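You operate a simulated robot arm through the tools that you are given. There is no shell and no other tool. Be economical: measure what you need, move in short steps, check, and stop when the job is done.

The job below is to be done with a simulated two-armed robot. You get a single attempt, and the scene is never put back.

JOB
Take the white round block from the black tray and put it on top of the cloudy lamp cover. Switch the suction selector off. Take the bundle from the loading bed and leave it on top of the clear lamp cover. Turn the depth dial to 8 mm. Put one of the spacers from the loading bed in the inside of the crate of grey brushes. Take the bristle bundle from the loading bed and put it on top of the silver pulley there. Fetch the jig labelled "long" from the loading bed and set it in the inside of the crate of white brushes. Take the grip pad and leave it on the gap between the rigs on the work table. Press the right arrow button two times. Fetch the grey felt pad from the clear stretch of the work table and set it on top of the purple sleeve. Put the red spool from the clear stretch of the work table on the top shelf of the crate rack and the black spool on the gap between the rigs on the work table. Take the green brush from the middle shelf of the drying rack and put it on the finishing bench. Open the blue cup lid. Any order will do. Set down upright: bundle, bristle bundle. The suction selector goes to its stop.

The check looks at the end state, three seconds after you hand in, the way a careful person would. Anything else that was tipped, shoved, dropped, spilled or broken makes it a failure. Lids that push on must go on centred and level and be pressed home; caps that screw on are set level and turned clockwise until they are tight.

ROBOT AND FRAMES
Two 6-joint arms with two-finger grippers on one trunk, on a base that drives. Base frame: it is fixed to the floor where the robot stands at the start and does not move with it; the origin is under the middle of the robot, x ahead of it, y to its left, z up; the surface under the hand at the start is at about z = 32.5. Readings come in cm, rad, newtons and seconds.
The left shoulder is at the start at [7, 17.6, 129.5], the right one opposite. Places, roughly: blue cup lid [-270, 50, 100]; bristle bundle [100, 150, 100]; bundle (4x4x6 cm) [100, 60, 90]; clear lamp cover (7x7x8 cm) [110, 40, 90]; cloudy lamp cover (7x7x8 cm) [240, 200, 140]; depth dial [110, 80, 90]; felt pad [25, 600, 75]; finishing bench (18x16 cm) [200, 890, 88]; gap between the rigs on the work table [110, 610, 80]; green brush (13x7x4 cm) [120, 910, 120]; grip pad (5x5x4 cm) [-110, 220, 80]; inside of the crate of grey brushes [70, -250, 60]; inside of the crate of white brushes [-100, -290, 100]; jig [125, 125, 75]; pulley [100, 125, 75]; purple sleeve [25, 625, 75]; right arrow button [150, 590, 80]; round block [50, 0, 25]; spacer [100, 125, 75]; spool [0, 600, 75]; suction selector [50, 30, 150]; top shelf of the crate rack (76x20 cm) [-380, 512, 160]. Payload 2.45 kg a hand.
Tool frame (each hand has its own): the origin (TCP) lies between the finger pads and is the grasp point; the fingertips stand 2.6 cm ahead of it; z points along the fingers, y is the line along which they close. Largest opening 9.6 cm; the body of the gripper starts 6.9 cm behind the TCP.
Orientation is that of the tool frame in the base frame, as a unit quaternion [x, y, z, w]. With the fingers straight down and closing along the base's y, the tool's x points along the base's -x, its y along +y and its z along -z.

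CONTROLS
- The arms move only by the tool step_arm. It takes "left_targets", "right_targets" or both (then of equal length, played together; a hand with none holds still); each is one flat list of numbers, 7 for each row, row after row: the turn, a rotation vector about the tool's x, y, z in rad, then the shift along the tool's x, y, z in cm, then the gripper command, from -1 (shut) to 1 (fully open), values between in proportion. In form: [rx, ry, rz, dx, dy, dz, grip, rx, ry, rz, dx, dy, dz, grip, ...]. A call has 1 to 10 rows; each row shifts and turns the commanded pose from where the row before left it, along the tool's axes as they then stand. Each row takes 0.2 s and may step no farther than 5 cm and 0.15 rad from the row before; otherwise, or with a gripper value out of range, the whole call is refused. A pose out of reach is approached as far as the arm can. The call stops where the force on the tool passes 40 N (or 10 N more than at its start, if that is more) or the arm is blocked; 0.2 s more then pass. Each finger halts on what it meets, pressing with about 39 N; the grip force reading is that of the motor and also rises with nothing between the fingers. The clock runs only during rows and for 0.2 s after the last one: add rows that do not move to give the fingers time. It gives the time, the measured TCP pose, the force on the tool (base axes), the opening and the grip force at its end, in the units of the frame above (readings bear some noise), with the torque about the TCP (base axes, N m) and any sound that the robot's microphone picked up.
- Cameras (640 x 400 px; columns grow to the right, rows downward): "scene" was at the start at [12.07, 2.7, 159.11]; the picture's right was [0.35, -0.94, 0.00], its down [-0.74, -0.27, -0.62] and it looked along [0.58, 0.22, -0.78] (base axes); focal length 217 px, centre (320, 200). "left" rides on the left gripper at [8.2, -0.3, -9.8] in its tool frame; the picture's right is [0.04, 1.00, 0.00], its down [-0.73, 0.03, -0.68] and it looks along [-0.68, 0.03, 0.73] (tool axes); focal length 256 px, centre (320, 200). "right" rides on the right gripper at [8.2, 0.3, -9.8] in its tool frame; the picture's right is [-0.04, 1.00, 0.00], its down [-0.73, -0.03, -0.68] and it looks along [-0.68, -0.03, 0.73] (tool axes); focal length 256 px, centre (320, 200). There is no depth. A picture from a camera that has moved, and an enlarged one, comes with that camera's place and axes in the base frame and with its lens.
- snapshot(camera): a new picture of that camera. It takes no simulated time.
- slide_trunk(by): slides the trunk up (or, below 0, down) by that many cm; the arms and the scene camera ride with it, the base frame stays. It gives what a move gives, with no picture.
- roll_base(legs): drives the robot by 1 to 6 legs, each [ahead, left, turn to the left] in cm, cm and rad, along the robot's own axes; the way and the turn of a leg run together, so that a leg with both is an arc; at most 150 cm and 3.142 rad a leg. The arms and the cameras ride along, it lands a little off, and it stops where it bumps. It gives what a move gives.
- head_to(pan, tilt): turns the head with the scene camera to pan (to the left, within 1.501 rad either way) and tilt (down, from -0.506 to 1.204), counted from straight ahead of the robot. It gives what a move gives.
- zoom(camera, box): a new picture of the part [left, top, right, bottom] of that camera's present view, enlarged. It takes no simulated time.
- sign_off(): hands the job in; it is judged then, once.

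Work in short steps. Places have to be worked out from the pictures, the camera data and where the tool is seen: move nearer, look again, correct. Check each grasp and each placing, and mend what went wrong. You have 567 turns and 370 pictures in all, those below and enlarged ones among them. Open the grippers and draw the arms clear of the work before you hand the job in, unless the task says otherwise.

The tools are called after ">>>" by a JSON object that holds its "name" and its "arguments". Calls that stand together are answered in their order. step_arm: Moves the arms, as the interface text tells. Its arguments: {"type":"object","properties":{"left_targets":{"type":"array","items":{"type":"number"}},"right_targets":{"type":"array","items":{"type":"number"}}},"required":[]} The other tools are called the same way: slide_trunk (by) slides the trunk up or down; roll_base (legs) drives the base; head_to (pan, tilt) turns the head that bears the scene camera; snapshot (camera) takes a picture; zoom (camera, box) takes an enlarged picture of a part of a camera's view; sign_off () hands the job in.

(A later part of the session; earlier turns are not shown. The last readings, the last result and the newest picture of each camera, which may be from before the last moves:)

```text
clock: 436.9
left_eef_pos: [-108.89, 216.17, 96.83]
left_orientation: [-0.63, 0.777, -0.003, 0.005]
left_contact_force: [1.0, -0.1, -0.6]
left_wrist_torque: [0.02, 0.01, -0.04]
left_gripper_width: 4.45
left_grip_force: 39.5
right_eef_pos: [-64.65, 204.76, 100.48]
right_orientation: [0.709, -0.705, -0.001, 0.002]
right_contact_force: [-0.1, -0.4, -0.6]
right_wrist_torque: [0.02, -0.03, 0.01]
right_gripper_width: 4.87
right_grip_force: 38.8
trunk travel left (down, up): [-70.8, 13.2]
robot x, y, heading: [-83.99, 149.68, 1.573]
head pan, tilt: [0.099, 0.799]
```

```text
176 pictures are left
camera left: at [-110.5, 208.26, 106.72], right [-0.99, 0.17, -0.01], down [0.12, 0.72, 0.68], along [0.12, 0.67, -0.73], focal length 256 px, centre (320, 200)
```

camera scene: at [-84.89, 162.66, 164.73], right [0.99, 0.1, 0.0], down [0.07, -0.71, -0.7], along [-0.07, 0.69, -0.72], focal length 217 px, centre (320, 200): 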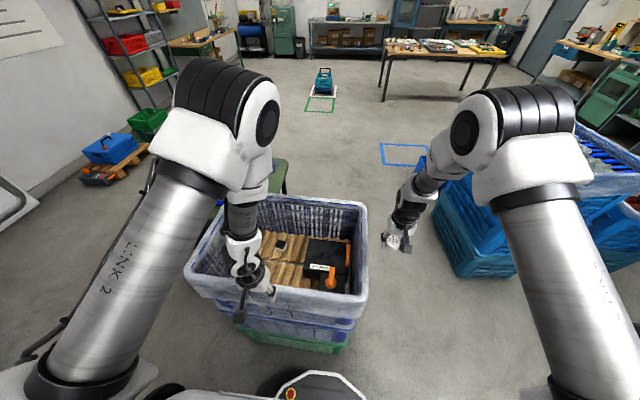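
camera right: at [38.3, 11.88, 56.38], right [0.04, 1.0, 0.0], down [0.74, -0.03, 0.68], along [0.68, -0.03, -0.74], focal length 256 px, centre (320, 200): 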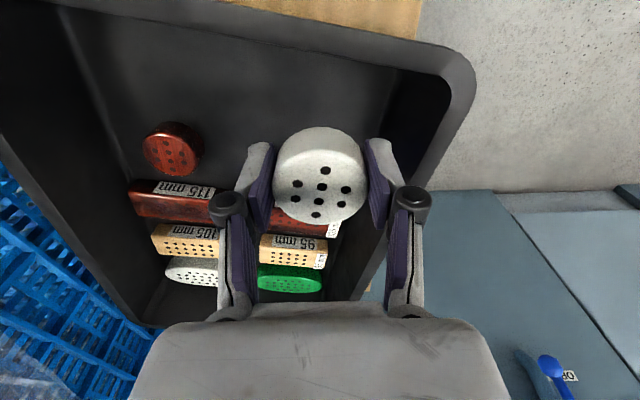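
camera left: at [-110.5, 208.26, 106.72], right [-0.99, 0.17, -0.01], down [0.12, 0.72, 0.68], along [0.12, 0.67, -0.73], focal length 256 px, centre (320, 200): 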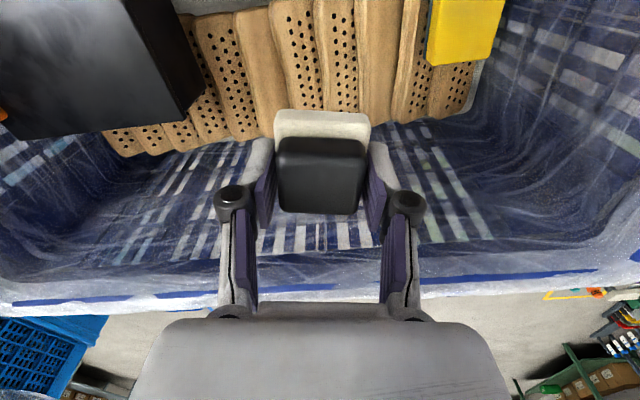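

Grip pad held. I retract, raise the trunk and drive through the gap at x≈−29 toward y≈340.

>>> {"name": "step_arm", "arguments": {"left_targets": [0, 0, -0.1, 4, 0, -1, -1, 0, 0, -0.1, 4, 0, -1, -1, 0, 0, 0, 4, 0, -1, -1, 0, 0, 0, 4, 0, -1, -1, 0, 0, 0, 4, 0, 0, -1, 0, 0, 0, 4, 0, 0, -1], "right_targets": [0, 0, 0, 2, 0, 0, -1, 0, 0, 0, 2, 0, 0, -1, 0, 0, 0, 2, 0, 0, -1, 0, 0, 0, 2, 0, 0, -1, 0, 0, 0, 2, 0, 0, -1, 0, 0, 0, 0, 0, 0, -1]}}

>>> {"name": "slide_trunk", "arguments": {"by": 12}}

>>> {"name": "roll_base", "arguments": {"legs": [[-5, 0, 0], [0, -55, 0], [110, 0, 0], [80, 0, 0]]}}

```text
clock: 438.3
left_eef_pos: [-110.32, 192.36, 100.62]
left_orientation: [-0.704, 0.71, -0.002, 0.006]
left_contact_force: [-0.1, 0.0, -0.5]
left_wrist_torque: [0.02, 0.0, -0.03]
left_gripper_width: 4.46
left_grip_force: 39.0
right_eef_pos: [-64.66, 194.72, 100.59]
right_orientation: [0.709, -0.705, 0.0, 0.001]
right_contact_force: [-0.4, -0.2, 0.8]
right_wrist_torque: [-0.02, 0.02, 0.03]
right_gripper_width: 4.81
right_grip_force: 38.5
trunk travel left (down, up): [-70.8, 13.2]
robot x, y, heading: [-83.74, 149.35, 1.571]
head pan, tilt: [0.099, 0.799]
```

```text
clock: 439.8
left_eef_pos: [-110.26, 192.57, 112.62]
left_orientation: [-0.704, 0.71, -0.003, 0.006]
left_contact_force: [-0.1, 1.0, -1.0]
left_wrist_torque: [0.01, 0.0, -0.01]
left_gripper_width: 4.47
left_grip_force: 39.0
right_eef_pos: [-64.73, 194.84, 112.63]
right_orientation: [0.71, -0.705, 0.0, 0.002]
right_contact_force: [0.1, 0.7, -0.7]
right_wrist_torque: [0.01, 0.0, 0.0]
right_gripper_width: 4.88
right_grip_force: 38.7
trunk travel left (down, up): [-82.8, 1.2]
robot x, y, heading: [-83.85, 149.68, 1.569]
head pan, tilt: [0.099, 0.799]
```

```text
clock: 452.5
left_eef_pos: [-55.84, 376.58, 112.64]
left_orientation: [-0.703, 0.711, -0.002, 0.007]
left_contact_force: [0.6, -0.8, -0.5]
left_wrist_torque: [0.03, 0.03, 0.02]
left_gripper_width: 4.45
left_grip_force: 38.9
right_eef_pos: [-10.3, 378.86, 112.68]
right_orientation: [0.708, -0.706, -0.001, 0.002]
right_contact_force: [0.2, -0.7, -1.2]
right_wrist_torque: [0.0, 0.0, -0.03]
right_gripper_width: 4.83
right_grip_force: 39.4
trunk travel left (down, up): [-82.8, 1.2]
robot x, y, heading: [-29.07, 333.87, 1.574]
head pan, tilt: [0.099, 0.799]
```

Through. I look right toward the cabinet before crossing.

>>> {"name": "head_to", "arguments": {"pan": -1.3, "tilt": 0.5}}

>>> {"name": "snapshot", "arguments": {"camera": "scene"}}

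```text
clock: 454.1
left_eef_pos: [-55.78, 376.79, 112.62]
left_orientation: [-0.704, 0.71, -0.003, 0.006]
left_contact_force: [0.4, 0.4, -0.7]
left_wrist_torque: [-0.02, 0.02, 0.04]
left_gripper_width: 4.46
left_grip_force: 39.4
right_eef_pos: [-10.26, 379.04, 112.66]
right_orientation: [0.708, -0.706, 0.001, 0.004]
right_contact_force: [0.0, 0.6, 0.0]
right_wrist_torque: [0.01, -0.02, 0.0]
right_gripper_width: 4.83
right_grip_force: 38.6
trunk travel left (down, up): [-82.8, 1.2]
robot x, y, heading: [-29.59, 333.6, 1.576]
head pan, tilt: [-1.3, 0.499]
```

```text
175 pictures are left
camera scene: at [-20.85, 341.33, 167.33], right [0.27, -0.96, 0.0], down [-0.46, -0.13, -0.88], along [0.85, 0.24, -0.48], focal length 217 px, centre (320, 200)
```

scene: 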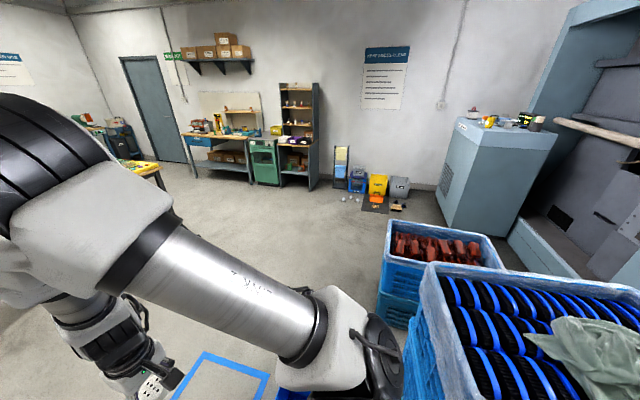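

>>> {"name": "zoom", "arguments": {"camera": "scene", "box": [420, 80, 600, 220]}}

```text
2.86 times, centred on (510, 150) of scene
camera zoom: at [-20.85, 341.33, 167.33], right [0.27, -0.96, 0.0], down [-0.46, -0.13, -0.88], along [0.85, 0.24, -0.48], focal length 619 px, centre (-223, 343)
```

zoom: 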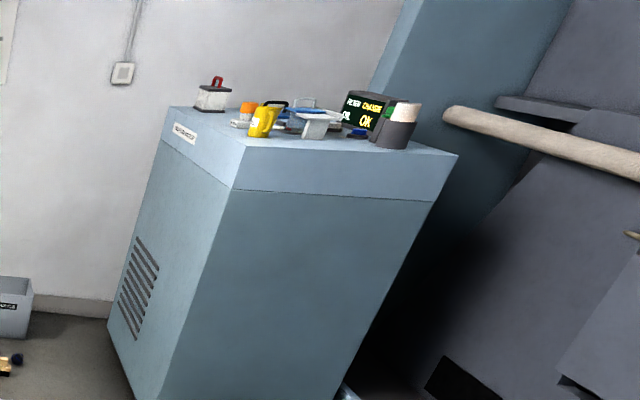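

I cross at y≈350 to x≈175 and look again from there, turning to face +x.

>>> {"name": "roll_base", "arguments": {"legs": [[18, 0, 0], [0, -120, 0], [0, -85, 0]]}}

>>> {"name": "head_to", "arguments": {"pan": -1.4, "tilt": 0.5}}

>>> {"name": "snapshot", "arguments": {"camera": "scene"}}

```text
clock: 460.2
left_eef_pos: [50.59, 396.42, 112.84]
left_orientation: [-0.694, 0.72, -0.001, 0.008]
left_contact_force: [0.3, 0.1, -1.2]
left_wrist_torque: [0.01, 0.03, -0.04]
left_gripper_width: 4.48
left_grip_force: 39.0
right_eef_pos: [96.29, 397.31, 112.68]
right_orientation: [-0.699, 0.715, 0.002, -0.002]
right_contact_force: [-0.8, -0.3, -0.5]
right_wrist_torque: [0.0, 0.01, -0.01]
right_gripper_width: 4.83
right_grip_force: 39.1
trunk travel left (down, up): [-82.8, 1.2]
robot x, y, heading: [75.41, 353.06, 1.544]
head pan, tilt: [-1.3, 0.499]
stopped in leg 2: the robot was blocked; the commanded pose is now the measured one
```

```text
clock: 460.9
left_eef_pos: [50.62, 396.75, 112.73]
left_orientation: [-0.694, 0.72, -0.002, 0.006]
left_contact_force: [0.4, 0.3, 0.0]
left_wrist_torque: [0.01, 0.02, -0.03]
left_gripper_width: 4.48
left_grip_force: 39.1
right_eef_pos: [96.24, 397.57, 112.73]
right_orientation: [-0.699, 0.715, 0.001, -0.003]
right_contact_force: [0.6, -0.5, -1.2]
right_wrist_torque: [0.02, 0.02, -0.01]
right_gripper_width: 4.84
right_grip_force: 38.4
trunk travel left (down, up): [-82.8, 1.2]
robot x, y, heading: [75.89, 353.1, 1.541]
head pan, tilt: [-1.4, 0.499]
```

```text
173 pictures are left
camera scene: at [84.79, 359.32, 167.32], right [0.14, -0.99, 0.0], down [-0.47, -0.07, -0.88], along [0.87, 0.13, -0.48], focal length 217 px, centre (320, 200)
```

scene: 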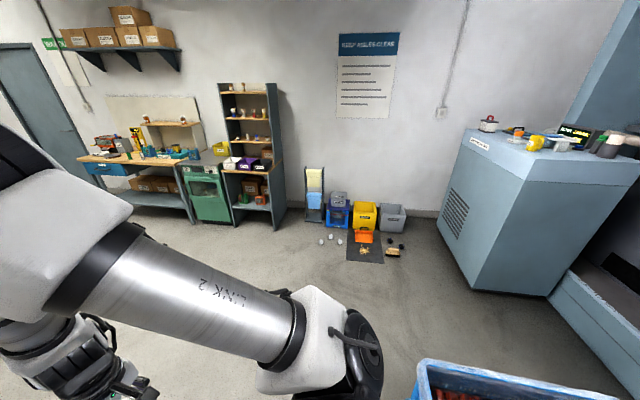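

The robot touched the brown-brush crate. I back off, go further out, and continue.

>>> {"name": "roll_base", "arguments": {"legs": [[0, 4, 0.03], [24, 0, 0], [0, -115, 0]]}}

>>> {"name": "snapshot", "arguments": {"camera": "scene"}}

```text
clock: 468.6
left_eef_pos: [159.15, 420.35, 112.68]
left_orientation: [-0.703, 0.712, -0.004, 0.007]
left_contact_force: [0.2, -0.1, 0.4]
left_wrist_torque: [0.04, 0.03, 0.03]
left_gripper_width: 4.47
left_grip_force: 39.1
right_eef_pos: [204.72, 422.29, 112.62]
right_orientation: [0.708, -0.706, 0.0, 0.001]
right_contact_force: [0.1, -0.2, -0.4]
right_wrist_torque: [0.03, 0.01, -0.01]
right_gripper_width: 4.82
right_grip_force: 38.8
trunk travel left (down, up): [-82.8, 1.2]
robot x, y, heading: [185.49, 377.19, 1.568]
head pan, tilt: [-1.4, 0.499]
```

```text
172 pictures are left
camera scene: at [194.18, 383.8, 167.33], right [0.17, -0.99, 0.0], down [-0.47, -0.08, -0.88], along [0.87, 0.15, -0.48], focal length 217 px, centre (320, 200)
```

scene: 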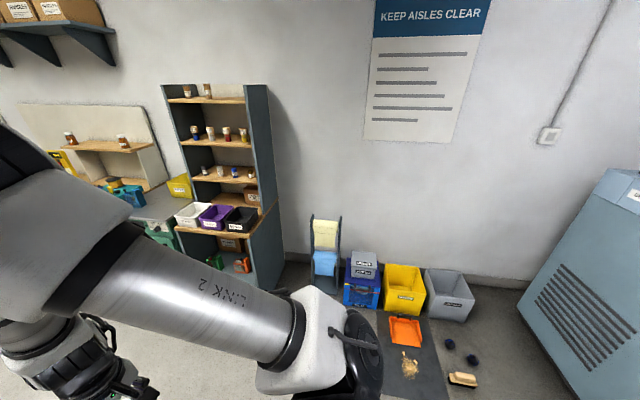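

I turn to face −y toward the cabinet.

>>> {"name": "roll_base", "arguments": {"legs": [[0, 0, -1.57], [0, 0, -1.57]]}}

>>> {"name": "head_to", "arguments": {"pan": 0.3, "tilt": 0.3}}

>>> {"name": "snapshot", "arguments": {"camera": "scene"}}

```text
clock: 476.6
left_eef_pos: [212.19, 334.52, 112.69]
left_orientation: [0.707, 0.707, -0.006, -0.002]
left_contact_force: [0.1, 0.2, 0.2]
left_wrist_torque: [-0.03, -0.01, 0.01]
left_gripper_width: 4.47
left_grip_force: 39.0
right_eef_pos: [166.59, 331.7, 112.67]
right_orientation: [0.701, 0.713, 0.002, 0.0]
right_contact_force: [0.4, 1.1, -0.4]
right_wrist_torque: [-0.01, -0.03, -0.03]
right_gripper_width: 4.87
right_grip_force: 39.0
trunk travel left (down, up): [-82.8, 1.2]
robot x, y, heading: [185.37, 377.17, -1.56]
head pan, tilt: [-1.4, 0.499]
```

```text
clock: 478.3
left_eef_pos: [212.3, 334.5, 112.71]
left_orientation: [0.706, 0.709, -0.007, -0.003]
left_contact_force: [-0.4, -0.6, -0.5]
left_wrist_torque: [0.04, -0.01, 0.01]
left_gripper_width: 4.45
left_grip_force: 38.6
right_eef_pos: [166.65, 331.75, 112.66]
right_orientation: [0.701, 0.713, 0.002, 0.001]
right_contact_force: [-0.3, 0.3, -0.1]
right_wrist_torque: [0.0, -0.03, -0.04]
right_gripper_width: 4.82
right_grip_force: 38.7
trunk travel left (down, up): [-82.8, 1.2]
robot x, y, heading: [185.24, 377.19, -1.559]
head pan, tilt: [0.3, 0.3]
```

```text
171 pictures are left
camera scene: at [188.23, 363.3, 169.17], right [-0.95, -0.31, 0.0], down [-0.09, 0.28, -0.96], along [0.29, -0.91, -0.3], focal length 217 px, centre (320, 200)
```

scene: 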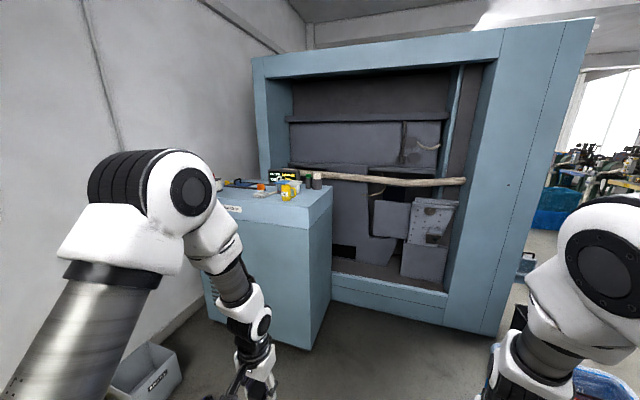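

>>> {"name": "zoom", "arguments": {"camera": "scene", "box": [200, 150, 350, 240]}}

```text
4.27 times, centred on (275, 195) of scene
camera zoom: at [188.23, 363.3, 169.17], right [-0.95, -0.31, 0.0], down [-0.09, 0.28, -0.96], along [0.29, -0.91, -0.3], focal length 924 px, centre (512, 221)
```

zoom: 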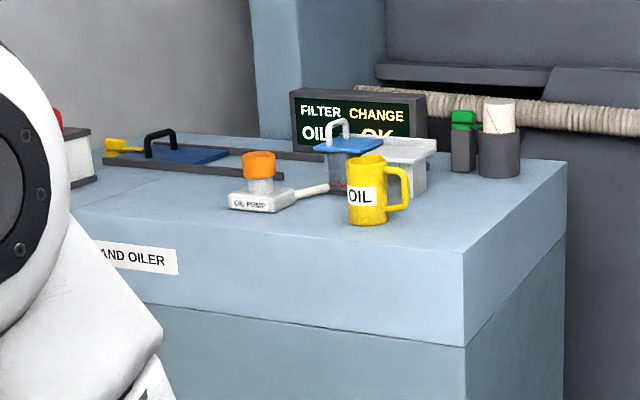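

The translucent-grey cylinder on the cabinet (≈[245,191]) may be the cloudy cover; its top could be ~130 high. I test here how high the right hand can go with the tool down at a longer reach.

>>> {"name": "step_arm", "arguments": {"right_targets": [0, 0, 0, -4, 0, 0, -1, 0, 0, 0, -4, 0, 0, -1, 0, 0, 0, -4, 0, 0, -1, 0, 0, 0, -3, 0, 0, -1, 0, 0, 0, 0, 0, -3, -1, 0, 0, 0, 0, 0, -3, -1, 0, 0, 0, 0, 0, -3, -1, 0, 0, 0, 0, 0, -3, -1, 0, 0, 0, 0, 0, -3, -1, 0, 0, 0, 0, 0, -3, -1]}}

```text
clock: 480.5
left_eef_pos: [212.14, 334.46, 112.67]
left_orientation: [0.706, 0.708, -0.006, -0.003]
left_contact_force: [-0.5, -0.4, 0.1]
left_wrist_torque: [0.0, 0.01, 0.02]
left_gripper_width: 4.47
left_grip_force: 39.0
right_eef_pos: [166.8, 316.81, 130.79]
right_orientation: [0.701, 0.713, 0.002, 0.0]
right_contact_force: [-0.1, 0.0, -1.0]
right_wrist_torque: [0.01, 0.03, -0.01]
right_gripper_width: 4.82
right_grip_force: 38.9
trunk travel left (down, up): [-82.8, 1.2]
robot x, y, heading: [185.66, 376.88, -1.555]
head pan, tilt: [0.3, 0.3]
```

>>> {"name": "step_arm", "arguments": {"right_targets": [0, 0, 0, 0, 0, -3, -1, 0, 0, 0, 0, 0, -3, -1, 0, 0, 0, 0, 0, -3, -1, 0, 0, 0, 0, 0, -3, -1, 0, 0, 0, 0, 0, -3, -1]}}

```text
clock: 481.7
left_eef_pos: [212.2, 334.6, 112.62]
left_orientation: [0.706, 0.709, -0.006, -0.003]
left_contact_force: [0.5, -0.7, -0.5]
left_wrist_torque: [0.02, 0.02, 0.0]
left_gripper_width: 4.43
left_grip_force: 39.0
right_eef_pos: [166.67, 316.73, 145.55]
right_orientation: [0.702, 0.712, 0.002, 0.0]
right_contact_force: [0.5, 0.1, -0.5]
right_wrist_torque: [0.01, -0.01, 0.03]
right_gripper_width: 4.85
right_grip_force: 39.2
trunk travel left (down, up): [-82.8, 1.2]
robot x, y, heading: [185.22, 376.85, -1.559]
head pan, tilt: [0.3, 0.3]
```

It can reach z≈145 there, enough. I approach: ahead to y≈300, turn to face +x, then strafe toward the cabinet.

>>> {"name": "roll_base", "arguments": {"legs": [[77, 0, 0], [0, 0, 1.559], [0, -60, 0]]}}

>>> {"name": "head_to", "arguments": {"pan": -0.3, "tilt": 0.45}}

>>> {"name": "snapshot", "arguments": {"camera": "scene"}}

>>> {"name": "snapshot", "arguments": {"camera": "right"}}

```text
clock: 492.7
left_eef_pos: [229.76, 266.21, 112.64]
left_orientation: [0.003, 1.0, -0.007, 0.002]
left_contact_force: [0.4, -0.2, -0.5]
left_wrist_torque: [-0.03, -0.02, -0.01]
left_gripper_width: 4.48
left_grip_force: 39.0
right_eef_pos: [247.05, 220.83, 145.56]
right_orientation: [-0.004, 1.0, 0.001, -0.001]
right_contact_force: [0.9, 0.3, -0.2]
right_wrist_torque: [-0.02, 0.04, 0.03]
right_gripper_width: 4.86
right_grip_force: 39.0
trunk travel left (down, up): [-82.8, 1.2]
robot x, y, heading: [186.52, 240.03, 0.004]
head pan, tilt: [0.3, 0.3]
```

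```text
clock: 493.7
left_eef_pos: [229.78, 266.16, 112.69]
left_orientation: [0.002, 1.0, -0.006, 0.002]
left_contact_force: [0.4, 0.4, -0.6]
left_wrist_torque: [0.0, -0.01, 0.0]
left_gripper_width: 4.46
left_grip_force: 39.0
right_eef_pos: [247.03, 220.64, 145.61]
right_orientation: [-0.005, 1.0, 0.001, -0.001]
right_contact_force: [0.9, 1.0, -0.5]
right_wrist_torque: [-0.02, 0.01, -0.03]
right_gripper_width: 4.82
right_grip_force: 39.1
trunk travel left (down, up): [-82.8, 1.2]
robot x, y, heading: [186.61, 240.0, 0.005]
head pan, tilt: [-0.3, 0.45]
```

```text
169 pictures are left
camera scene: at [200.56, 237.1, 167.78], right [-0.29, -0.96, 0.0], down [-0.42, 0.13, -0.9], along [0.86, -0.26, -0.44], focal length 217 px, centre (320, 200)
```

scene: 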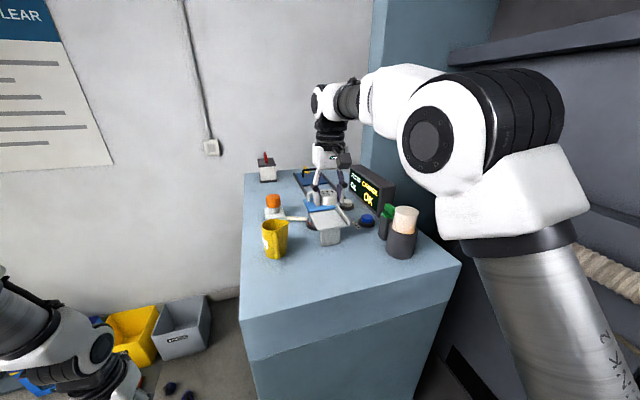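

```text
168 pictures are left
camera right: at [238.91, 220.88, 155.44], right [0.03, 1.0, 0.0], down [0.74, -0.03, 0.68], along [0.68, -0.02, -0.74], focal length 256 px, centre (320, 200)
```

right: 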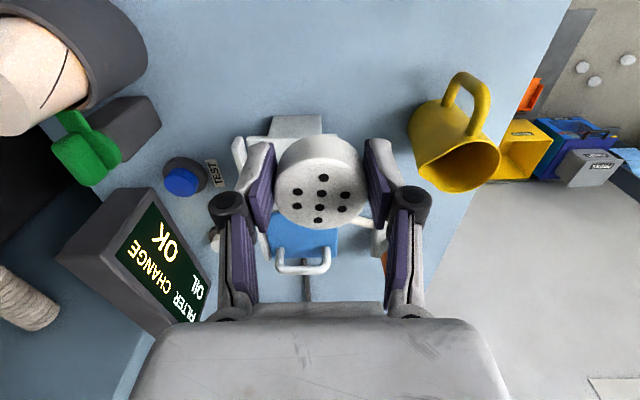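

>>> {"name": "zoom", "arguments": {"camera": "scene", "box": [240, 150, 430, 280]}}

```text
3.08 times, centred on (335, 215) of scene
camera zoom: at [200.56, 237.1, 167.78], right [-0.29, -0.96, 0.0], down [-0.42, 0.13, -0.9], along [0.86, -0.26, -0.44], focal length 666 px, centre (274, 154)
```

zoom: 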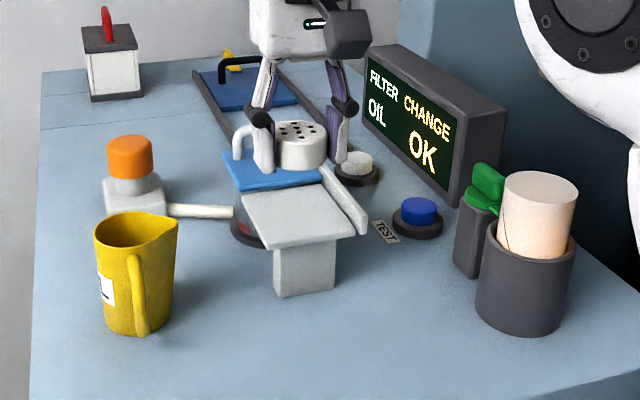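

The milky cylinder standing in the dark holder at ≈[248,194.5], top ≈135, fits the cloudy lamp cover. I shift over for a closer view.

>>> {"name": "roll_base", "arguments": {"legs": [[0, -10, 0]]}}

>>> {"name": "step_arm", "arguments": {"right_targets": [0, 0, 0, 2, -3, -1, -1, 0, 0, 0, 1, -3, 0, -1]}}

>>> {"name": "snapshot", "arguments": {"camera": "right"}}

>>> {"name": "zoom", "arguments": {"camera": "scene", "box": [340, 150, 440, 270]}}

```text
clock: 494.8
left_eef_pos: [229.68, 256.79, 112.55]
left_orientation: [0.001, 1.0, -0.008, 0.003]
left_contact_force: [-0.6, 1.2, -0.3]
left_wrist_torque: [-0.03, -0.01, 0.0]
left_gripper_width: 4.45
left_grip_force: 38.6
right_eef_pos: [247.15, 211.43, 145.63]
right_orientation: [-0.005, 1.0, -0.001, -0.001]
right_contact_force: [0.4, 0.1, -0.9]
right_wrist_torque: [-0.02, -0.03, -0.05]
right_gripper_width: 4.82
right_grip_force: 39.5
trunk travel left (down, up): [-82.8, 1.2]
robot x, y, heading: [186.74, 229.84, 0.011]
head pan, tilt: [-0.3, 0.45]
```

```text
clock: 495.4
left_eef_pos: [229.45, 256.52, 112.74]
left_orientation: [0.001, 1.0, -0.006, 0.003]
left_contact_force: [-0.7, 0.1, -0.2]
left_wrist_torque: [0.01, -0.03, -0.02]
left_gripper_width: 4.49
left_grip_force: 38.9
right_eef_pos: [244.0, 205.06, 146.71]
right_orientation: [-0.006, 1.0, 0.0, -0.001]
right_contact_force: [-0.1, 0.2, 0.2]
right_wrist_torque: [0.0, -0.02, 0.0]
right_gripper_width: 4.85
right_grip_force: 38.7
trunk travel left (down, up): [-82.8, 1.2]
robot x, y, heading: [186.89, 230.01, 0.012]
head pan, tilt: [-0.3, 0.45]
```

```text
166 pictures are left
camera right: at [235.85, 205.31, 156.55], right [0.03, 1.0, 0.0], down [0.74, -0.02, 0.68], along [0.68, -0.02, -0.74], focal length 256 px, centre (320, 200)
```

right: 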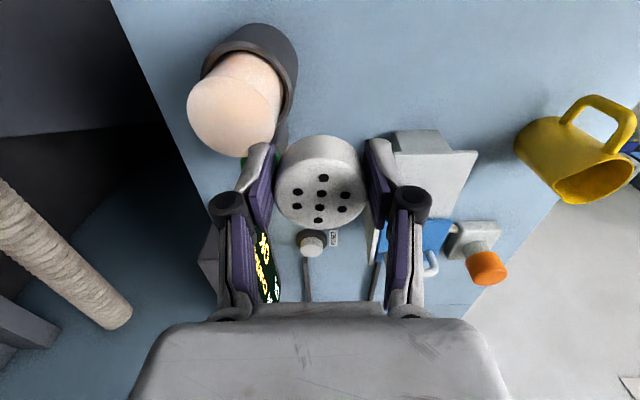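

```text
3.33 times, centred on (390, 210) of scene
camera zoom: at [200.46, 227.41, 167.79], right [-0.29, -0.96, 0.0], down [-0.42, 0.12, -0.9], along [0.86, -0.26, -0.43], focal length 722 px, centre (87, 167)
```

zoom: 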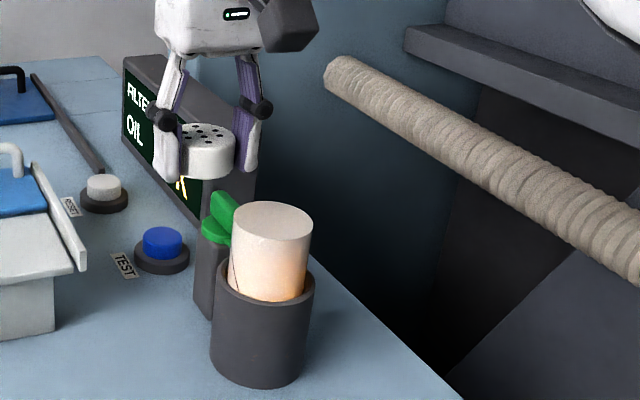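

It glows – it is the lamp with the cloudy cover, top centre [242.8, 199.3, 139.6]. I move the block above it.

>>> {"name": "step_arm", "arguments": {"right_targets": [0, 0, 0, 0.6, -2.9, 0, -1, 0, 0, 0, 0.6, -2.9, 0, -1, 0, 0, 0, 0, 0, 0, -1]}}

>>> {"name": "snapshot", "arguments": {"camera": "right"}}

>>> {"name": "zoom", "arguments": {"camera": "scene", "box": [340, 150, 440, 270]}}

```text
clock: 496.2
left_eef_pos: [229.73, 256.39, 112.69]
left_orientation: [0.002, 1.0, -0.007, 0.002]
left_contact_force: [0.3, 0.0, 0.0]
left_wrist_torque: [-0.01, 0.03, -0.02]
left_gripper_width: 4.46
left_grip_force: 39.0
right_eef_pos: [243.1, 199.27, 146.56]
right_orientation: [-0.004, 1.0, 0.001, -0.002]
right_contact_force: [0.8, 0.5, 0.0]
right_wrist_torque: [-0.01, 0.0, 0.03]
right_gripper_width: 4.82
right_grip_force: 39.0
trunk travel left (down, up): [-82.8, 1.2]
robot x, y, heading: [186.84, 229.57, 0.002]
head pan, tilt: [-0.3, 0.45]
```

```text
164 pictures are left
camera right: at [235.0, 199.41, 156.37], right [0.03, 1.0, 0.0], down [0.74, -0.02, 0.68], along [0.68, -0.02, -0.74], focal length 256 px, centre (320, 200)
```

right: 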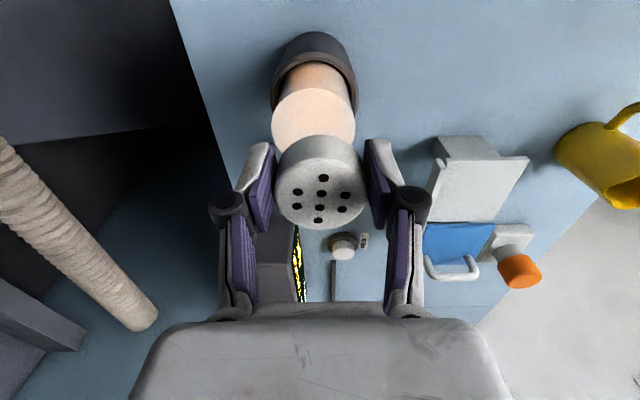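

```text
3.33 times, centred on (390, 210) of scene
camera zoom: at [200.72, 227.39, 167.76], right [-0.29, -0.96, 0.0], down [-0.42, 0.13, -0.9], along [0.86, -0.26, -0.44], focal length 722 px, centre (87, 167)
```

zoom: 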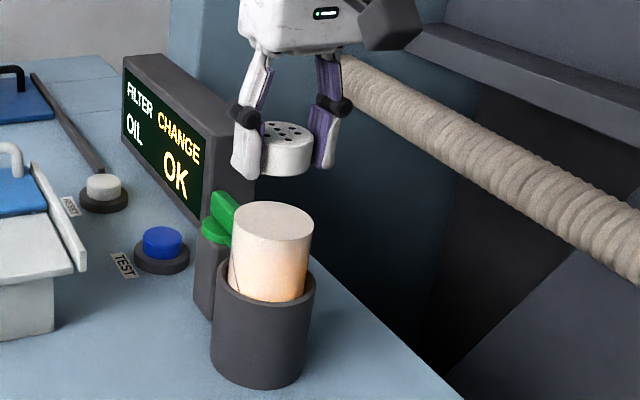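

Relative to the hand camera the cover centre is [243.2, 198.7]. I shift 0.5 and lower gently.

>>> {"name": "step_arm", "arguments": {"right_targets": [0, 0, 0, 0, -0.5, 2, -1, 0, 0, 0, 0, 0, 1, -1, 0, 0, 0, 0, 0, 0, -1]}}

>>> {"name": "step_arm", "arguments": {"right_targets": [0, 0, 0, 0, 0, 0.3, -1, 0, 0, 0, 0, 0, 0, -1]}}

>>> {"name": "step_arm", "arguments": {"right_targets": [0, 0, 0, 0, 0, 0.3, -1, 0, 0, 0, 0, 0, 0, -1]}}

>>> {"name": "zoom", "arguments": {"camera": "scene", "box": [340, 150, 440, 270]}}

```text
clock: 497.0
left_eef_pos: [229.68, 256.42, 112.62]
left_orientation: [0.002, 1.0, -0.007, 0.002]
left_contact_force: [-0.1, -0.1, 0.2]
left_wrist_torque: [-0.02, -0.02, 0.01]
left_gripper_width: 4.44
left_grip_force: 38.1
right_eef_pos: [243.12, 198.88, 143.58]
right_orientation: [-0.006, 1.0, 0.001, -0.002]
right_contact_force: [-0.6, -0.3, -1.1]
right_wrist_torque: [0.01, 0.0, -0.01]
right_gripper_width: 4.83
right_grip_force: 39.3
trunk travel left (down, up): [-82.8, 1.2]
robot x, y, heading: [186.8, 229.68, 0.009]
head pan, tilt: [-0.3, 0.45]
```

```text
clock: 497.6
left_eef_pos: [229.7, 256.48, 112.71]
left_orientation: [0.001, 1.0, -0.007, 0.002]
left_contact_force: [0.8, -0.9, -1.1]
left_wrist_torque: [0.0, -0.01, -0.02]
left_gripper_width: 4.44
left_grip_force: 38.7
right_eef_pos: [243.21, 198.65, 143.27]
right_orientation: [-0.005, 1.0, 0.001, -0.001]
right_contact_force: [-0.3, 0.5, -1.0]
right_wrist_torque: [-0.02, -0.01, -0.02]
right_gripper_width: 4.82
right_grip_force: 38.8
trunk travel left (down, up): [-82.8, 1.2]
robot x, y, heading: [187.06, 229.95, 0.01]
head pan, tilt: [-0.3, 0.45]
```

```text
clock: 498.2
left_eef_pos: [229.72, 256.33, 112.71]
left_orientation: [0.001, 1.0, -0.006, 0.003]
left_contact_force: [0.5, 1.1, -1.0]
left_wrist_torque: [-0.01, -0.02, 0.01]
left_gripper_width: 4.45
left_grip_force: 38.2
right_eef_pos: [243.21, 198.62, 142.99]
right_orientation: [-0.006, 1.0, 0.001, -0.001]
right_contact_force: [-0.1, 0.3, -0.3]
right_wrist_torque: [-0.02, 0.0, 0.01]
right_gripper_width: 4.85
right_grip_force: 38.8
trunk travel left (down, up): [-82.8, 1.2]
robot x, y, heading: [186.5, 229.86, 0.006]
head pan, tilt: [-0.3, 0.45]
```

```text
3.33 times, centred on (390, 210) of scene
camera zoom: at [200.62, 227.31, 167.77], right [-0.29, -0.96, 0.0], down [-0.42, 0.13, -0.9], along [0.86, -0.26, -0.44], focal length 722 px, centre (87, 167)
```

zoom: 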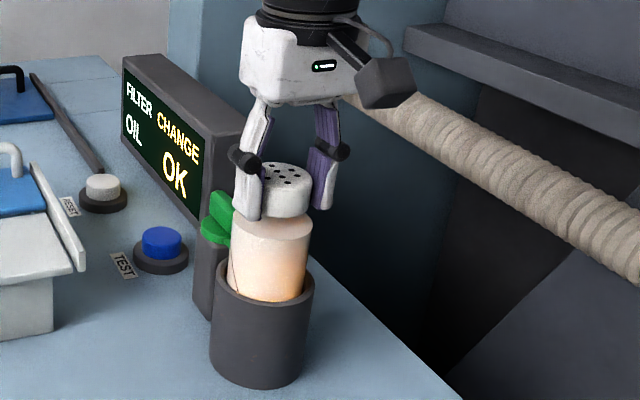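

>>> {"name": "zoom", "arguments": {"camera": "right", "box": [220, 20, 420, 250]}}

```text
1.74 times, centred on (320, 135) of right
camera zoom: at [234.94, 198.86, 152.79], right [0.03, 1.0, 0.0], down [0.74, -0.02, 0.68], along [0.68, -0.02, -0.74], focal length 445 px, centre (320, 313)
```

zoom: 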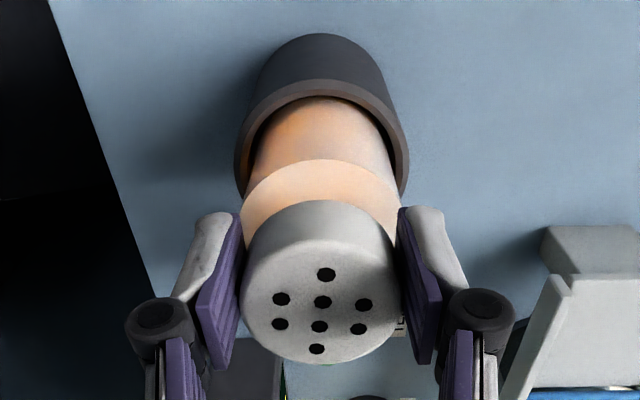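

The apparent offset depends on the remaining height gap; best consistent estimate: cover top z≈137, centre ≈[244.7,198.5]. I shift +x 1.3, lower 1.5 and look again.

>>> {"name": "step_arm", "arguments": {"right_targets": [0, 0, 0, -1.3, 0, 0.7, -1, 0, 0, 0, 0, 0, 0.8, -1, 0, 0, 0, 0, 0, 0, -1]}}

>>> {"name": "zoom", "arguments": {"camera": "right", "box": [220, 20, 420, 250]}}

>>> {"name": "zoom", "arguments": {"camera": "scene", "box": [340, 150, 440, 270]}}

```text
clock: 499.0
left_eef_pos: [229.68, 256.43, 112.77]
left_orientation: [0.002, 1.0, -0.005, 0.003]
left_contact_force: [0.1, 0.1, -0.1]
left_wrist_torque: [0.02, 0.0, 0.02]
left_gripper_width: 4.46
left_grip_force: 39.1
right_eef_pos: [244.28, 198.61, 141.52]
right_orientation: [-0.004, 1.0, 0.001, -0.001]
right_contact_force: [-0.1, 0.1, 0.9]
right_wrist_torque: [-0.01, -0.03, -0.02]
right_gripper_width: 4.83
right_grip_force: 38.5
trunk travel left (down, up): [-82.8, 1.2]
robot x, y, heading: [186.66, 229.84, 0.007]
head pan, tilt: [-0.3, 0.45]
```

```text
1.74 times, centred on (320, 135) of right
camera zoom: at [236.09, 198.88, 151.32], right [0.03, 1.0, 0.0], down [0.74, -0.02, 0.68], along [0.68, -0.02, -0.74], focal length 445 px, centre (320, 313)
```

zoom: 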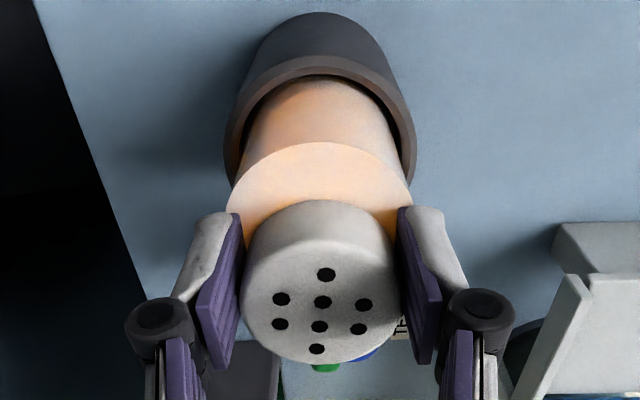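

```text
3.33 times, centred on (390, 210) of scene
camera zoom: at [200.51, 227.3, 167.78], right [-0.29, -0.96, 0.0], down [-0.42, 0.13, -0.9], along [0.86, -0.26, -0.43], focal length 722 px, centre (87, 167)
```

zoom: 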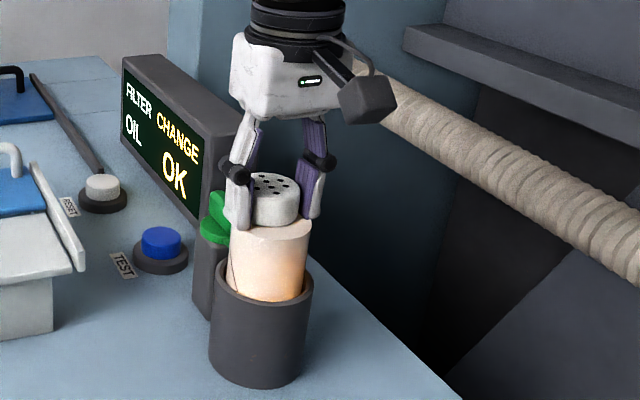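

>>> {"name": "step_arm", "arguments": {"right_targets": [0, 0, 0, 0, 0, 0.4, -1, 0, 0, 0, 0, 0, 0, -1]}}

>>> {"name": "step_arm", "arguments": {"right_targets": [0, 0, 0, 0, 0, 0.4, -1, 0, 0, 0, 0, 0, 0, -1]}}

>>> {"name": "step_arm", "arguments": {"right_targets": [0, 0, 0, 0, 0, 0.3, -1, 0, 0, 0, 0, 0, 0, -1]}}

>>> {"name": "zoom", "arguments": {"camera": "right", "box": [220, 20, 420, 250]}}

```text
clock: 499.6
left_eef_pos: [229.46, 256.46, 112.83]
left_orientation: [0.001, 1.0, -0.007, 0.004]
left_contact_force: [0.5, -0.5, -0.3]
left_wrist_torque: [-0.02, 0.04, 0.0]
left_gripper_width: 4.45
left_grip_force: 39.0
right_eef_pos: [244.26, 198.73, 141.37]
right_orientation: [-0.006, 1.0, 0.0, 0.002]
right_contact_force: [7.3, -4.8, 30.7]
right_wrist_torque: [-0.2, -0.23, 0.01]
right_gripper_width: 4.86
right_grip_force: 39.2
trunk travel left (down, up): [-82.8, 1.2]
robot x, y, heading: [186.87, 229.85, 0.009]
head pan, tilt: [-0.3, 0.45]
```

```text
clock: 499.9
left_eef_pos: [229.55, 256.4, 112.69]
left_orientation: [0.001, 1.0, -0.007, 0.004]
left_contact_force: [-1.0, -0.4, -0.7]
left_wrist_torque: [0.03, 0.0, 0.01]
left_gripper_width: 4.46
left_grip_force: 39.2
right_eef_pos: [244.27, 198.7, 141.55]
right_orientation: [-0.005, 1.0, 0.0, 0.004]
right_contact_force: [-3.2, -0.2, 14.5]
right_wrist_torque: [0.02, 0.21, 0.01]
right_gripper_width: 4.83
right_grip_force: 38.5
trunk travel left (down, up): [-82.8, 1.2]
robot x, y, heading: [186.65, 229.97, 0.005]
head pan, tilt: [-0.3, 0.45]
stopped in row 1 (right hand): the force on the tool passed its limit at 46 N (the readings are from after the stop); the commanded pose is now the measured one
```

```text
clock: 500.6
left_eef_pos: [229.57, 256.48, 112.72]
left_orientation: [0.002, 1.0, -0.007, 0.003]
left_contact_force: [-0.2, -0.3, -1.6]
left_wrist_torque: [0.01, -0.03, -0.01]
left_gripper_width: 4.47
left_grip_force: 38.6
right_eef_pos: [244.21, 198.74, 141.46]
right_orientation: [-0.004, 1.0, -0.001, 0.009]
right_contact_force: [-4.8, 0.5, 17.0]
right_wrist_torque: [0.1, 0.35, 0.06]
right_gripper_width: 4.85
right_grip_force: 38.9
trunk travel left (down, up): [-82.8, 1.2]
robot x, y, heading: [186.56, 229.87, 0.009]
head pan, tilt: [-0.3, 0.45]
stopped in row 2 (right hand): the force on the tool passed its limit at 42 N (the readings are from after the stop); the commanded pose is now the measured one
```

```text
1.74 times, centred on (320, 135) of right
camera zoom: at [235.91, 198.95, 151.11], right [0.03, 1.0, 0.0], down [0.72, -0.02, 0.69], along [0.69, -0.02, -0.72], focal length 445 px, centre (320, 313)
```

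zoom: 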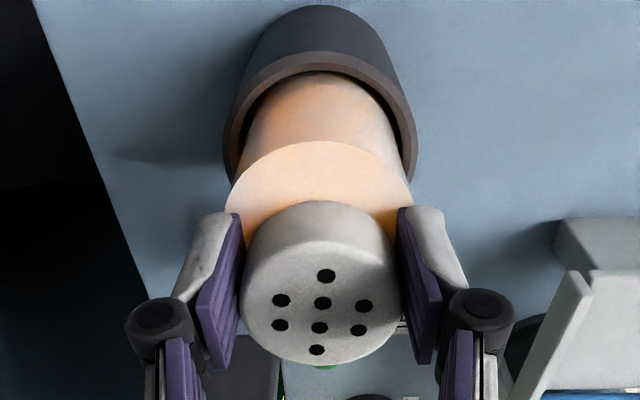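

Contact at TCP 141.5 (cover top ≈138.3); geometry says it is centred. I relieve the pressure and release.

>>> {"name": "step_arm", "arguments": {"right_targets": [0, 0, 0, 0, 0, -0.3, -1, 0, 0, 0, 0, 0, 0, -1]}}

>>> {"name": "step_arm", "arguments": {"right_targets": [0, 0, 0, 0, 0, 0, -0.1, 0, 0, 0, 0, 0, 0, 0.4, 0, 0, 0, 0, 0, 0, 0.4]}}

>>> {"name": "zoom", "arguments": {"camera": "scene", "box": [340, 150, 440, 270]}}

>>> {"name": "zoom", "arguments": {"camera": "right", "box": [220, 20, 420, 250]}}

```text
clock: 501.2
left_eef_pos: [229.61, 256.49, 112.6]
left_orientation: [0.002, 1.0, -0.007, 0.003]
left_contact_force: [-0.2, -0.2, 0.2]
left_wrist_torque: [0.0, 0.03, 0.0]
left_gripper_width: 4.45
left_grip_force: 38.9
right_eef_pos: [244.47, 198.62, 141.47]
right_orientation: [-0.006, 1.0, 0.0, 0.007]
right_contact_force: [-1.1, 0.5, 3.9]
right_wrist_torque: [0.04, 0.08, 0.0]
right_gripper_width: 4.82
right_grip_force: 39.1
trunk travel left (down, up): [-82.8, 1.2]
robot x, y, heading: [186.81, 229.91, 0.005]
head pan, tilt: [-0.3, 0.45]
```

```text
clock: 502.0
left_eef_pos: [229.62, 256.24, 112.65]
left_orientation: [0.001, 1.0, -0.005, 0.002]
left_contact_force: [-0.1, -0.9, -0.2]
left_wrist_torque: [0.01, 0.02, 0.01]
left_gripper_width: 4.48
left_grip_force: 39.1
right_eef_pos: [244.57, 198.61, 141.45]
right_orientation: [-0.005, 1.0, 0.0, 0.006]
right_contact_force: [-0.1, -0.2, -0.5]
right_wrist_torque: [-0.02, -0.01, 0.01]
right_gripper_width: 6.73
right_grip_force: 0.0
trunk travel left (down, up): [-82.8, 1.2]
robot x, y, heading: [186.79, 229.69, 0.003]
head pan, tilt: [-0.3, 0.45]
```

```text
3.33 times, centred on (390, 210) of scene
camera zoom: at [200.59, 227.3, 167.78], right [-0.29, -0.96, 0.0], down [-0.42, 0.13, -0.9], along [0.86, -0.26, -0.44], focal length 722 px, centre (87, 167)
```

zoom: 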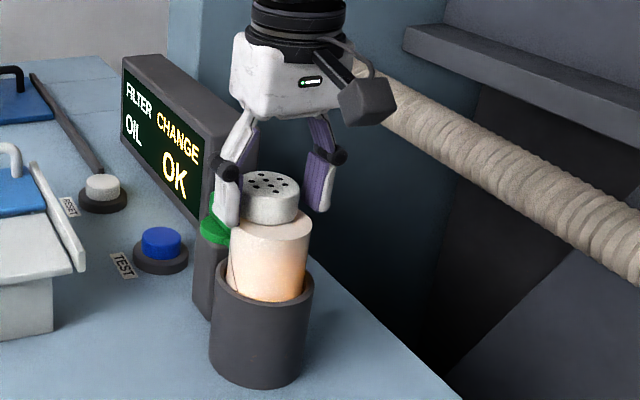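

```text
1.74 times, centred on (320, 135) of right
camera zoom: at [236.24, 198.81, 151.17], right [0.03, 1.0, 0.0], down [0.73, -0.02, 0.69], along [0.69, -0.02, -0.73], focal length 445 px, centre (320, 313)
```

zoom: 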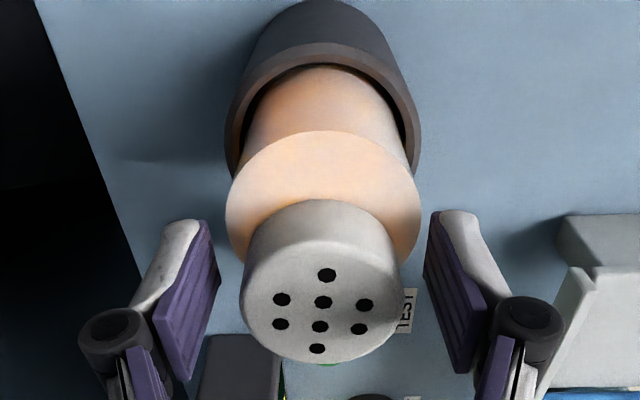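

The block sits ~2 cm too far back on the cover. I re-grip, lift a little, move it −x 1.8 cm and set it down again.

>>> {"name": "step_arm", "arguments": {"right_targets": [0, 0, 0, 0, 0, 0, -0.4, 0, 0, 0, 0, 0, 0, -1, 0, 0, 0, 0, 0, 0, -1, 0, 0, 0, 0, 0, -0.8, -1, 0, 0, 0, 0.9, 0, 0, -1, 0, 0, 0, 0.9, 0.1, 0, -1, 0, 0, 0, 0, 0, 0.5, -1, 0, 0, 0, 0, 0, 0, -1]}}

>>> {"name": "step_arm", "arguments": {"right_targets": [0, 0, 0, 0, 0, 0.3, -1, 0, 0, 0, 0, 0, 0, -1]}}

>>> {"name": "zoom", "arguments": {"camera": "right", "box": [220, 20, 420, 250]}}

```text
clock: 503.8
left_eef_pos: [229.74, 256.29, 112.68]
left_orientation: [0.003, 1.0, -0.006, 0.002]
left_contact_force: [0.1, -0.6, -0.6]
left_wrist_torque: [-0.01, -0.01, -0.02]
left_gripper_width: 4.45
left_grip_force: 39.2
right_eef_pos: [242.91, 198.74, 141.62]
right_orientation: [-0.004, 1.0, 0.0, 0.006]
right_contact_force: [-0.6, 0.0, -0.3]
right_wrist_torque: [-0.05, -0.01, 0.01]
right_gripper_width: 4.82
right_grip_force: 39.3
trunk travel left (down, up): [-82.8, 1.2]
robot x, y, heading: [186.94, 229.77, 0.01]
head pan, tilt: [-0.3, 0.45]
```

```text
clock: 504.4
left_eef_pos: [229.66, 256.4, 112.85]
left_orientation: [0.001, 1.0, -0.006, 0.003]
left_contact_force: [-0.4, 0.3, -0.6]
left_wrist_torque: [0.0, 0.03, 0.04]
left_gripper_width: 4.46
left_grip_force: 39.0
right_eef_pos: [242.78, 198.75, 141.38]
right_orientation: [-0.004, 1.0, 0.0, 0.007]
right_contact_force: [0.9, -0.3, 5.5]
right_wrist_torque: [0.01, -0.03, -0.04]
right_gripper_width: 4.82
right_grip_force: 39.0
trunk travel left (down, up): [-82.8, 1.2]
robot x, y, heading: [186.64, 229.8, 0.008]
head pan, tilt: [-0.3, 0.45]
```

```text
1.74 times, centred on (320, 135) of right
camera zoom: at [234.4, 198.92, 151.16], right [0.03, 1.0, 0.0], down [0.72, -0.02, 0.69], along [0.69, -0.02, -0.72], focal length 445 px, centre (320, 313)
```

zoom: 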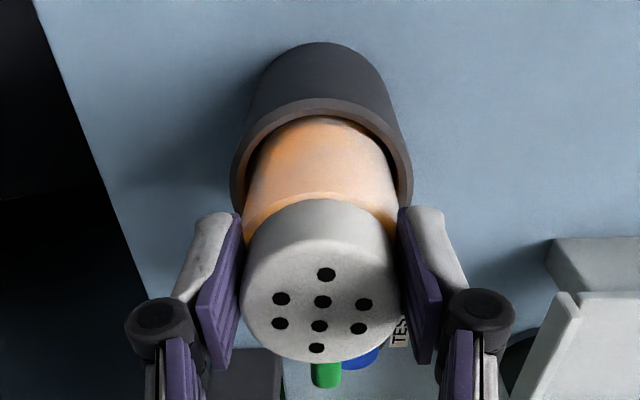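

>>> {"name": "step_arm", "arguments": {"right_targets": [0, 0, 0, 0, 0, -0.7, -1, 0, 0, 0, -0.45, 0, 0, -1, 0, 0, 0, 0, 0, 0.6, -1, 0, 0, 0, 0, 0, 0, -1]}}

>>> {"name": "step_arm", "arguments": {"right_targets": [0, 0, 0, 0, 0, 0, -0.1, 0, 0, 0, 0, 0, 0, 0.4, 0, 0, 0, 0, 0, 0, 0.4]}}

>>> {"name": "zoom", "arguments": {"camera": "right", "box": [220, 20, 420, 250]}}

>>> {"name": "zoom", "arguments": {"camera": "scene", "box": [340, 150, 440, 270]}}

```text
clock: 505.4
left_eef_pos: [229.61, 256.49, 112.78]
left_orientation: [0.002, 1.0, -0.006, 0.003]
left_contact_force: [0.4, 0.0, -0.2]
left_wrist_torque: [0.01, 0.0, 0.02]
left_gripper_width: 4.48
left_grip_force: 39.0
right_eef_pos: [243.33, 198.73, 141.45]
right_orientation: [-0.005, 1.0, -0.001, 0.006]
right_contact_force: [-0.7, -0.1, 0.0]
right_wrist_torque: [-0.01, -0.02, 0.02]
right_gripper_width: 4.82
right_grip_force: 39.4
trunk travel left (down, up): [-82.8, 1.2]
robot x, y, heading: [186.64, 229.97, 0.009]
head pan, tilt: [-0.3, 0.45]
```

```text
clock: 506.2
left_eef_pos: [229.68, 256.42, 112.64]
left_orientation: [0.002, 1.0, -0.006, 0.003]
left_contact_force: [0.8, -0.9, -0.7]
left_wrist_torque: [-0.01, 0.0, 0.01]
left_gripper_width: 4.45
left_grip_force: 39.0
right_eef_pos: [243.32, 198.67, 141.47]
right_orientation: [-0.005, 1.0, 0.0, 0.007]
right_contact_force: [-0.4, 0.0, -0.1]
right_wrist_torque: [0.0, -0.01, 0.03]
right_gripper_width: 6.71
right_grip_force: 0.1
trunk travel left (down, up): [-82.8, 1.2]
robot x, y, heading: [186.57, 229.9, 0.004]
head pan, tilt: [-0.3, 0.45]
```

```text
1.74 times, centred on (320, 135) of right
camera zoom: at [234.9, 198.87, 151.23], right [0.03, 1.0, 0.0], down [0.73, -0.02, 0.69], along [0.69, -0.02, -0.73], focal length 445 px, centre (320, 313)
```

zoom: 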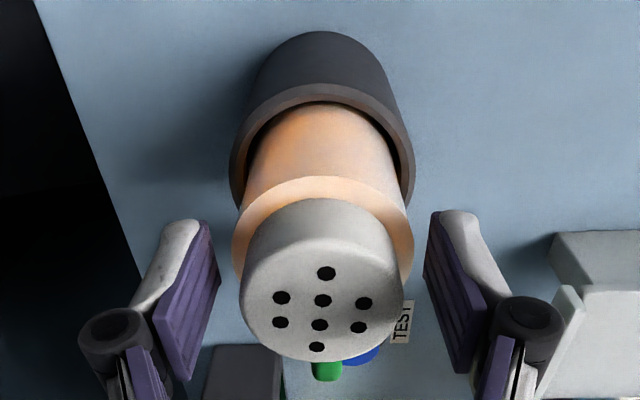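

```text
3.33 times, centred on (390, 210) of scene
camera zoom: at [200.63, 227.28, 167.77], right [-0.29, -0.96, 0.0], down [-0.42, 0.13, -0.9], along [0.86, -0.26, -0.44], focal length 722 px, centre (87, 167)
```

zoom: 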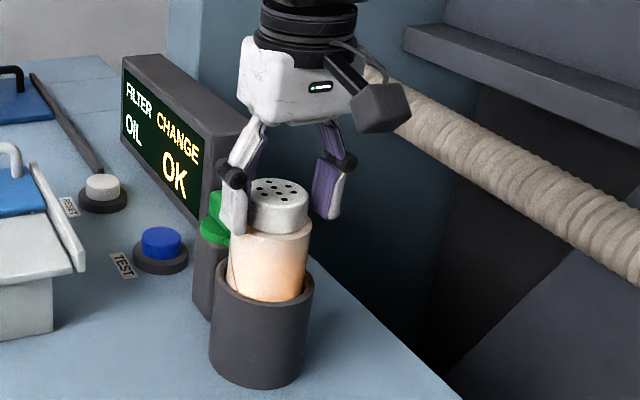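

Centred now. I rise and leave toward the work table.

>>> {"name": "step_arm", "arguments": {"right_targets": [0, 0, 0, 0, 0, -2.5, 0.4, 0, 0, 0, 0, 0, -2.5, 0.4, 0, 0, 0, 0, 0, 0, 0.4]}}

>>> {"name": "roll_base", "arguments": {"legs": [[0, 70, 0]]}}

>>> {"name": "snapshot", "arguments": {"camera": "scene"}}

```text
clock: 507.0
left_eef_pos: [229.65, 256.37, 112.68]
left_orientation: [0.002, 1.0, -0.006, 0.003]
left_contact_force: [0.4, -0.7, 0.2]
left_wrist_torque: [0.01, 0.01, 0.01]
left_gripper_width: 4.45
left_grip_force: 39.2
right_eef_pos: [243.25, 198.57, 146.56]
right_orientation: [-0.005, 1.0, 0.0, 0.007]
right_contact_force: [-0.3, 0.3, 0.4]
right_wrist_torque: [-0.01, 0.01, -0.02]
right_gripper_width: 6.72
right_grip_force: 0.1
trunk travel left (down, up): [-82.8, 1.2]
robot x, y, heading: [186.99, 229.64, 0.014]
head pan, tilt: [-0.3, 0.45]
```

```text
clock: 510.8
left_eef_pos: [228.82, 326.44, 112.73]
left_orientation: [-0.002, 1.0, -0.006, 0.002]
left_contact_force: [-0.9, 0.3, -0.9]
left_wrist_torque: [0.02, 0.02, -0.02]
left_gripper_width: 4.46
left_grip_force: 39.0
right_eef_pos: [242.68, 268.89, 146.41]
right_orientation: [-0.008, 1.0, 0.001, 0.006]
right_contact_force: [0.0, 0.0, 0.5]
right_wrist_torque: [0.0, 0.0, -0.01]
right_gripper_width: 6.74
right_grip_force: 0.1
trunk travel left (down, up): [-82.8, 1.2]
robot x, y, heading: [186.18, 300.14, 0.014]
head pan, tilt: [-0.3, 0.45]
```

```text
152 pictures are left
camera scene: at [199.95, 297.16, 167.77], right [-0.28, -0.96, 0.0], down [-0.42, 0.12, -0.9], along [0.86, -0.25, -0.44], focal length 217 px, centre (320, 200)
```

scene: 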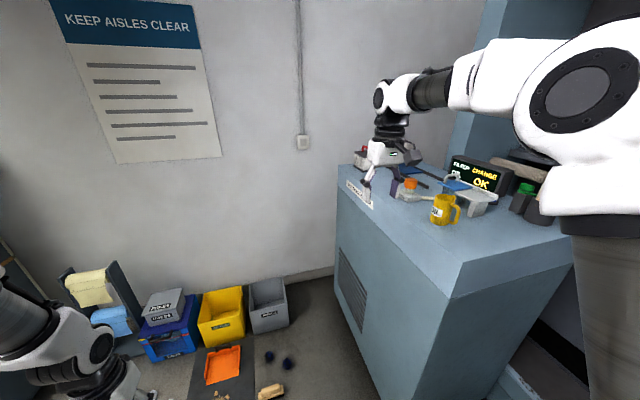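

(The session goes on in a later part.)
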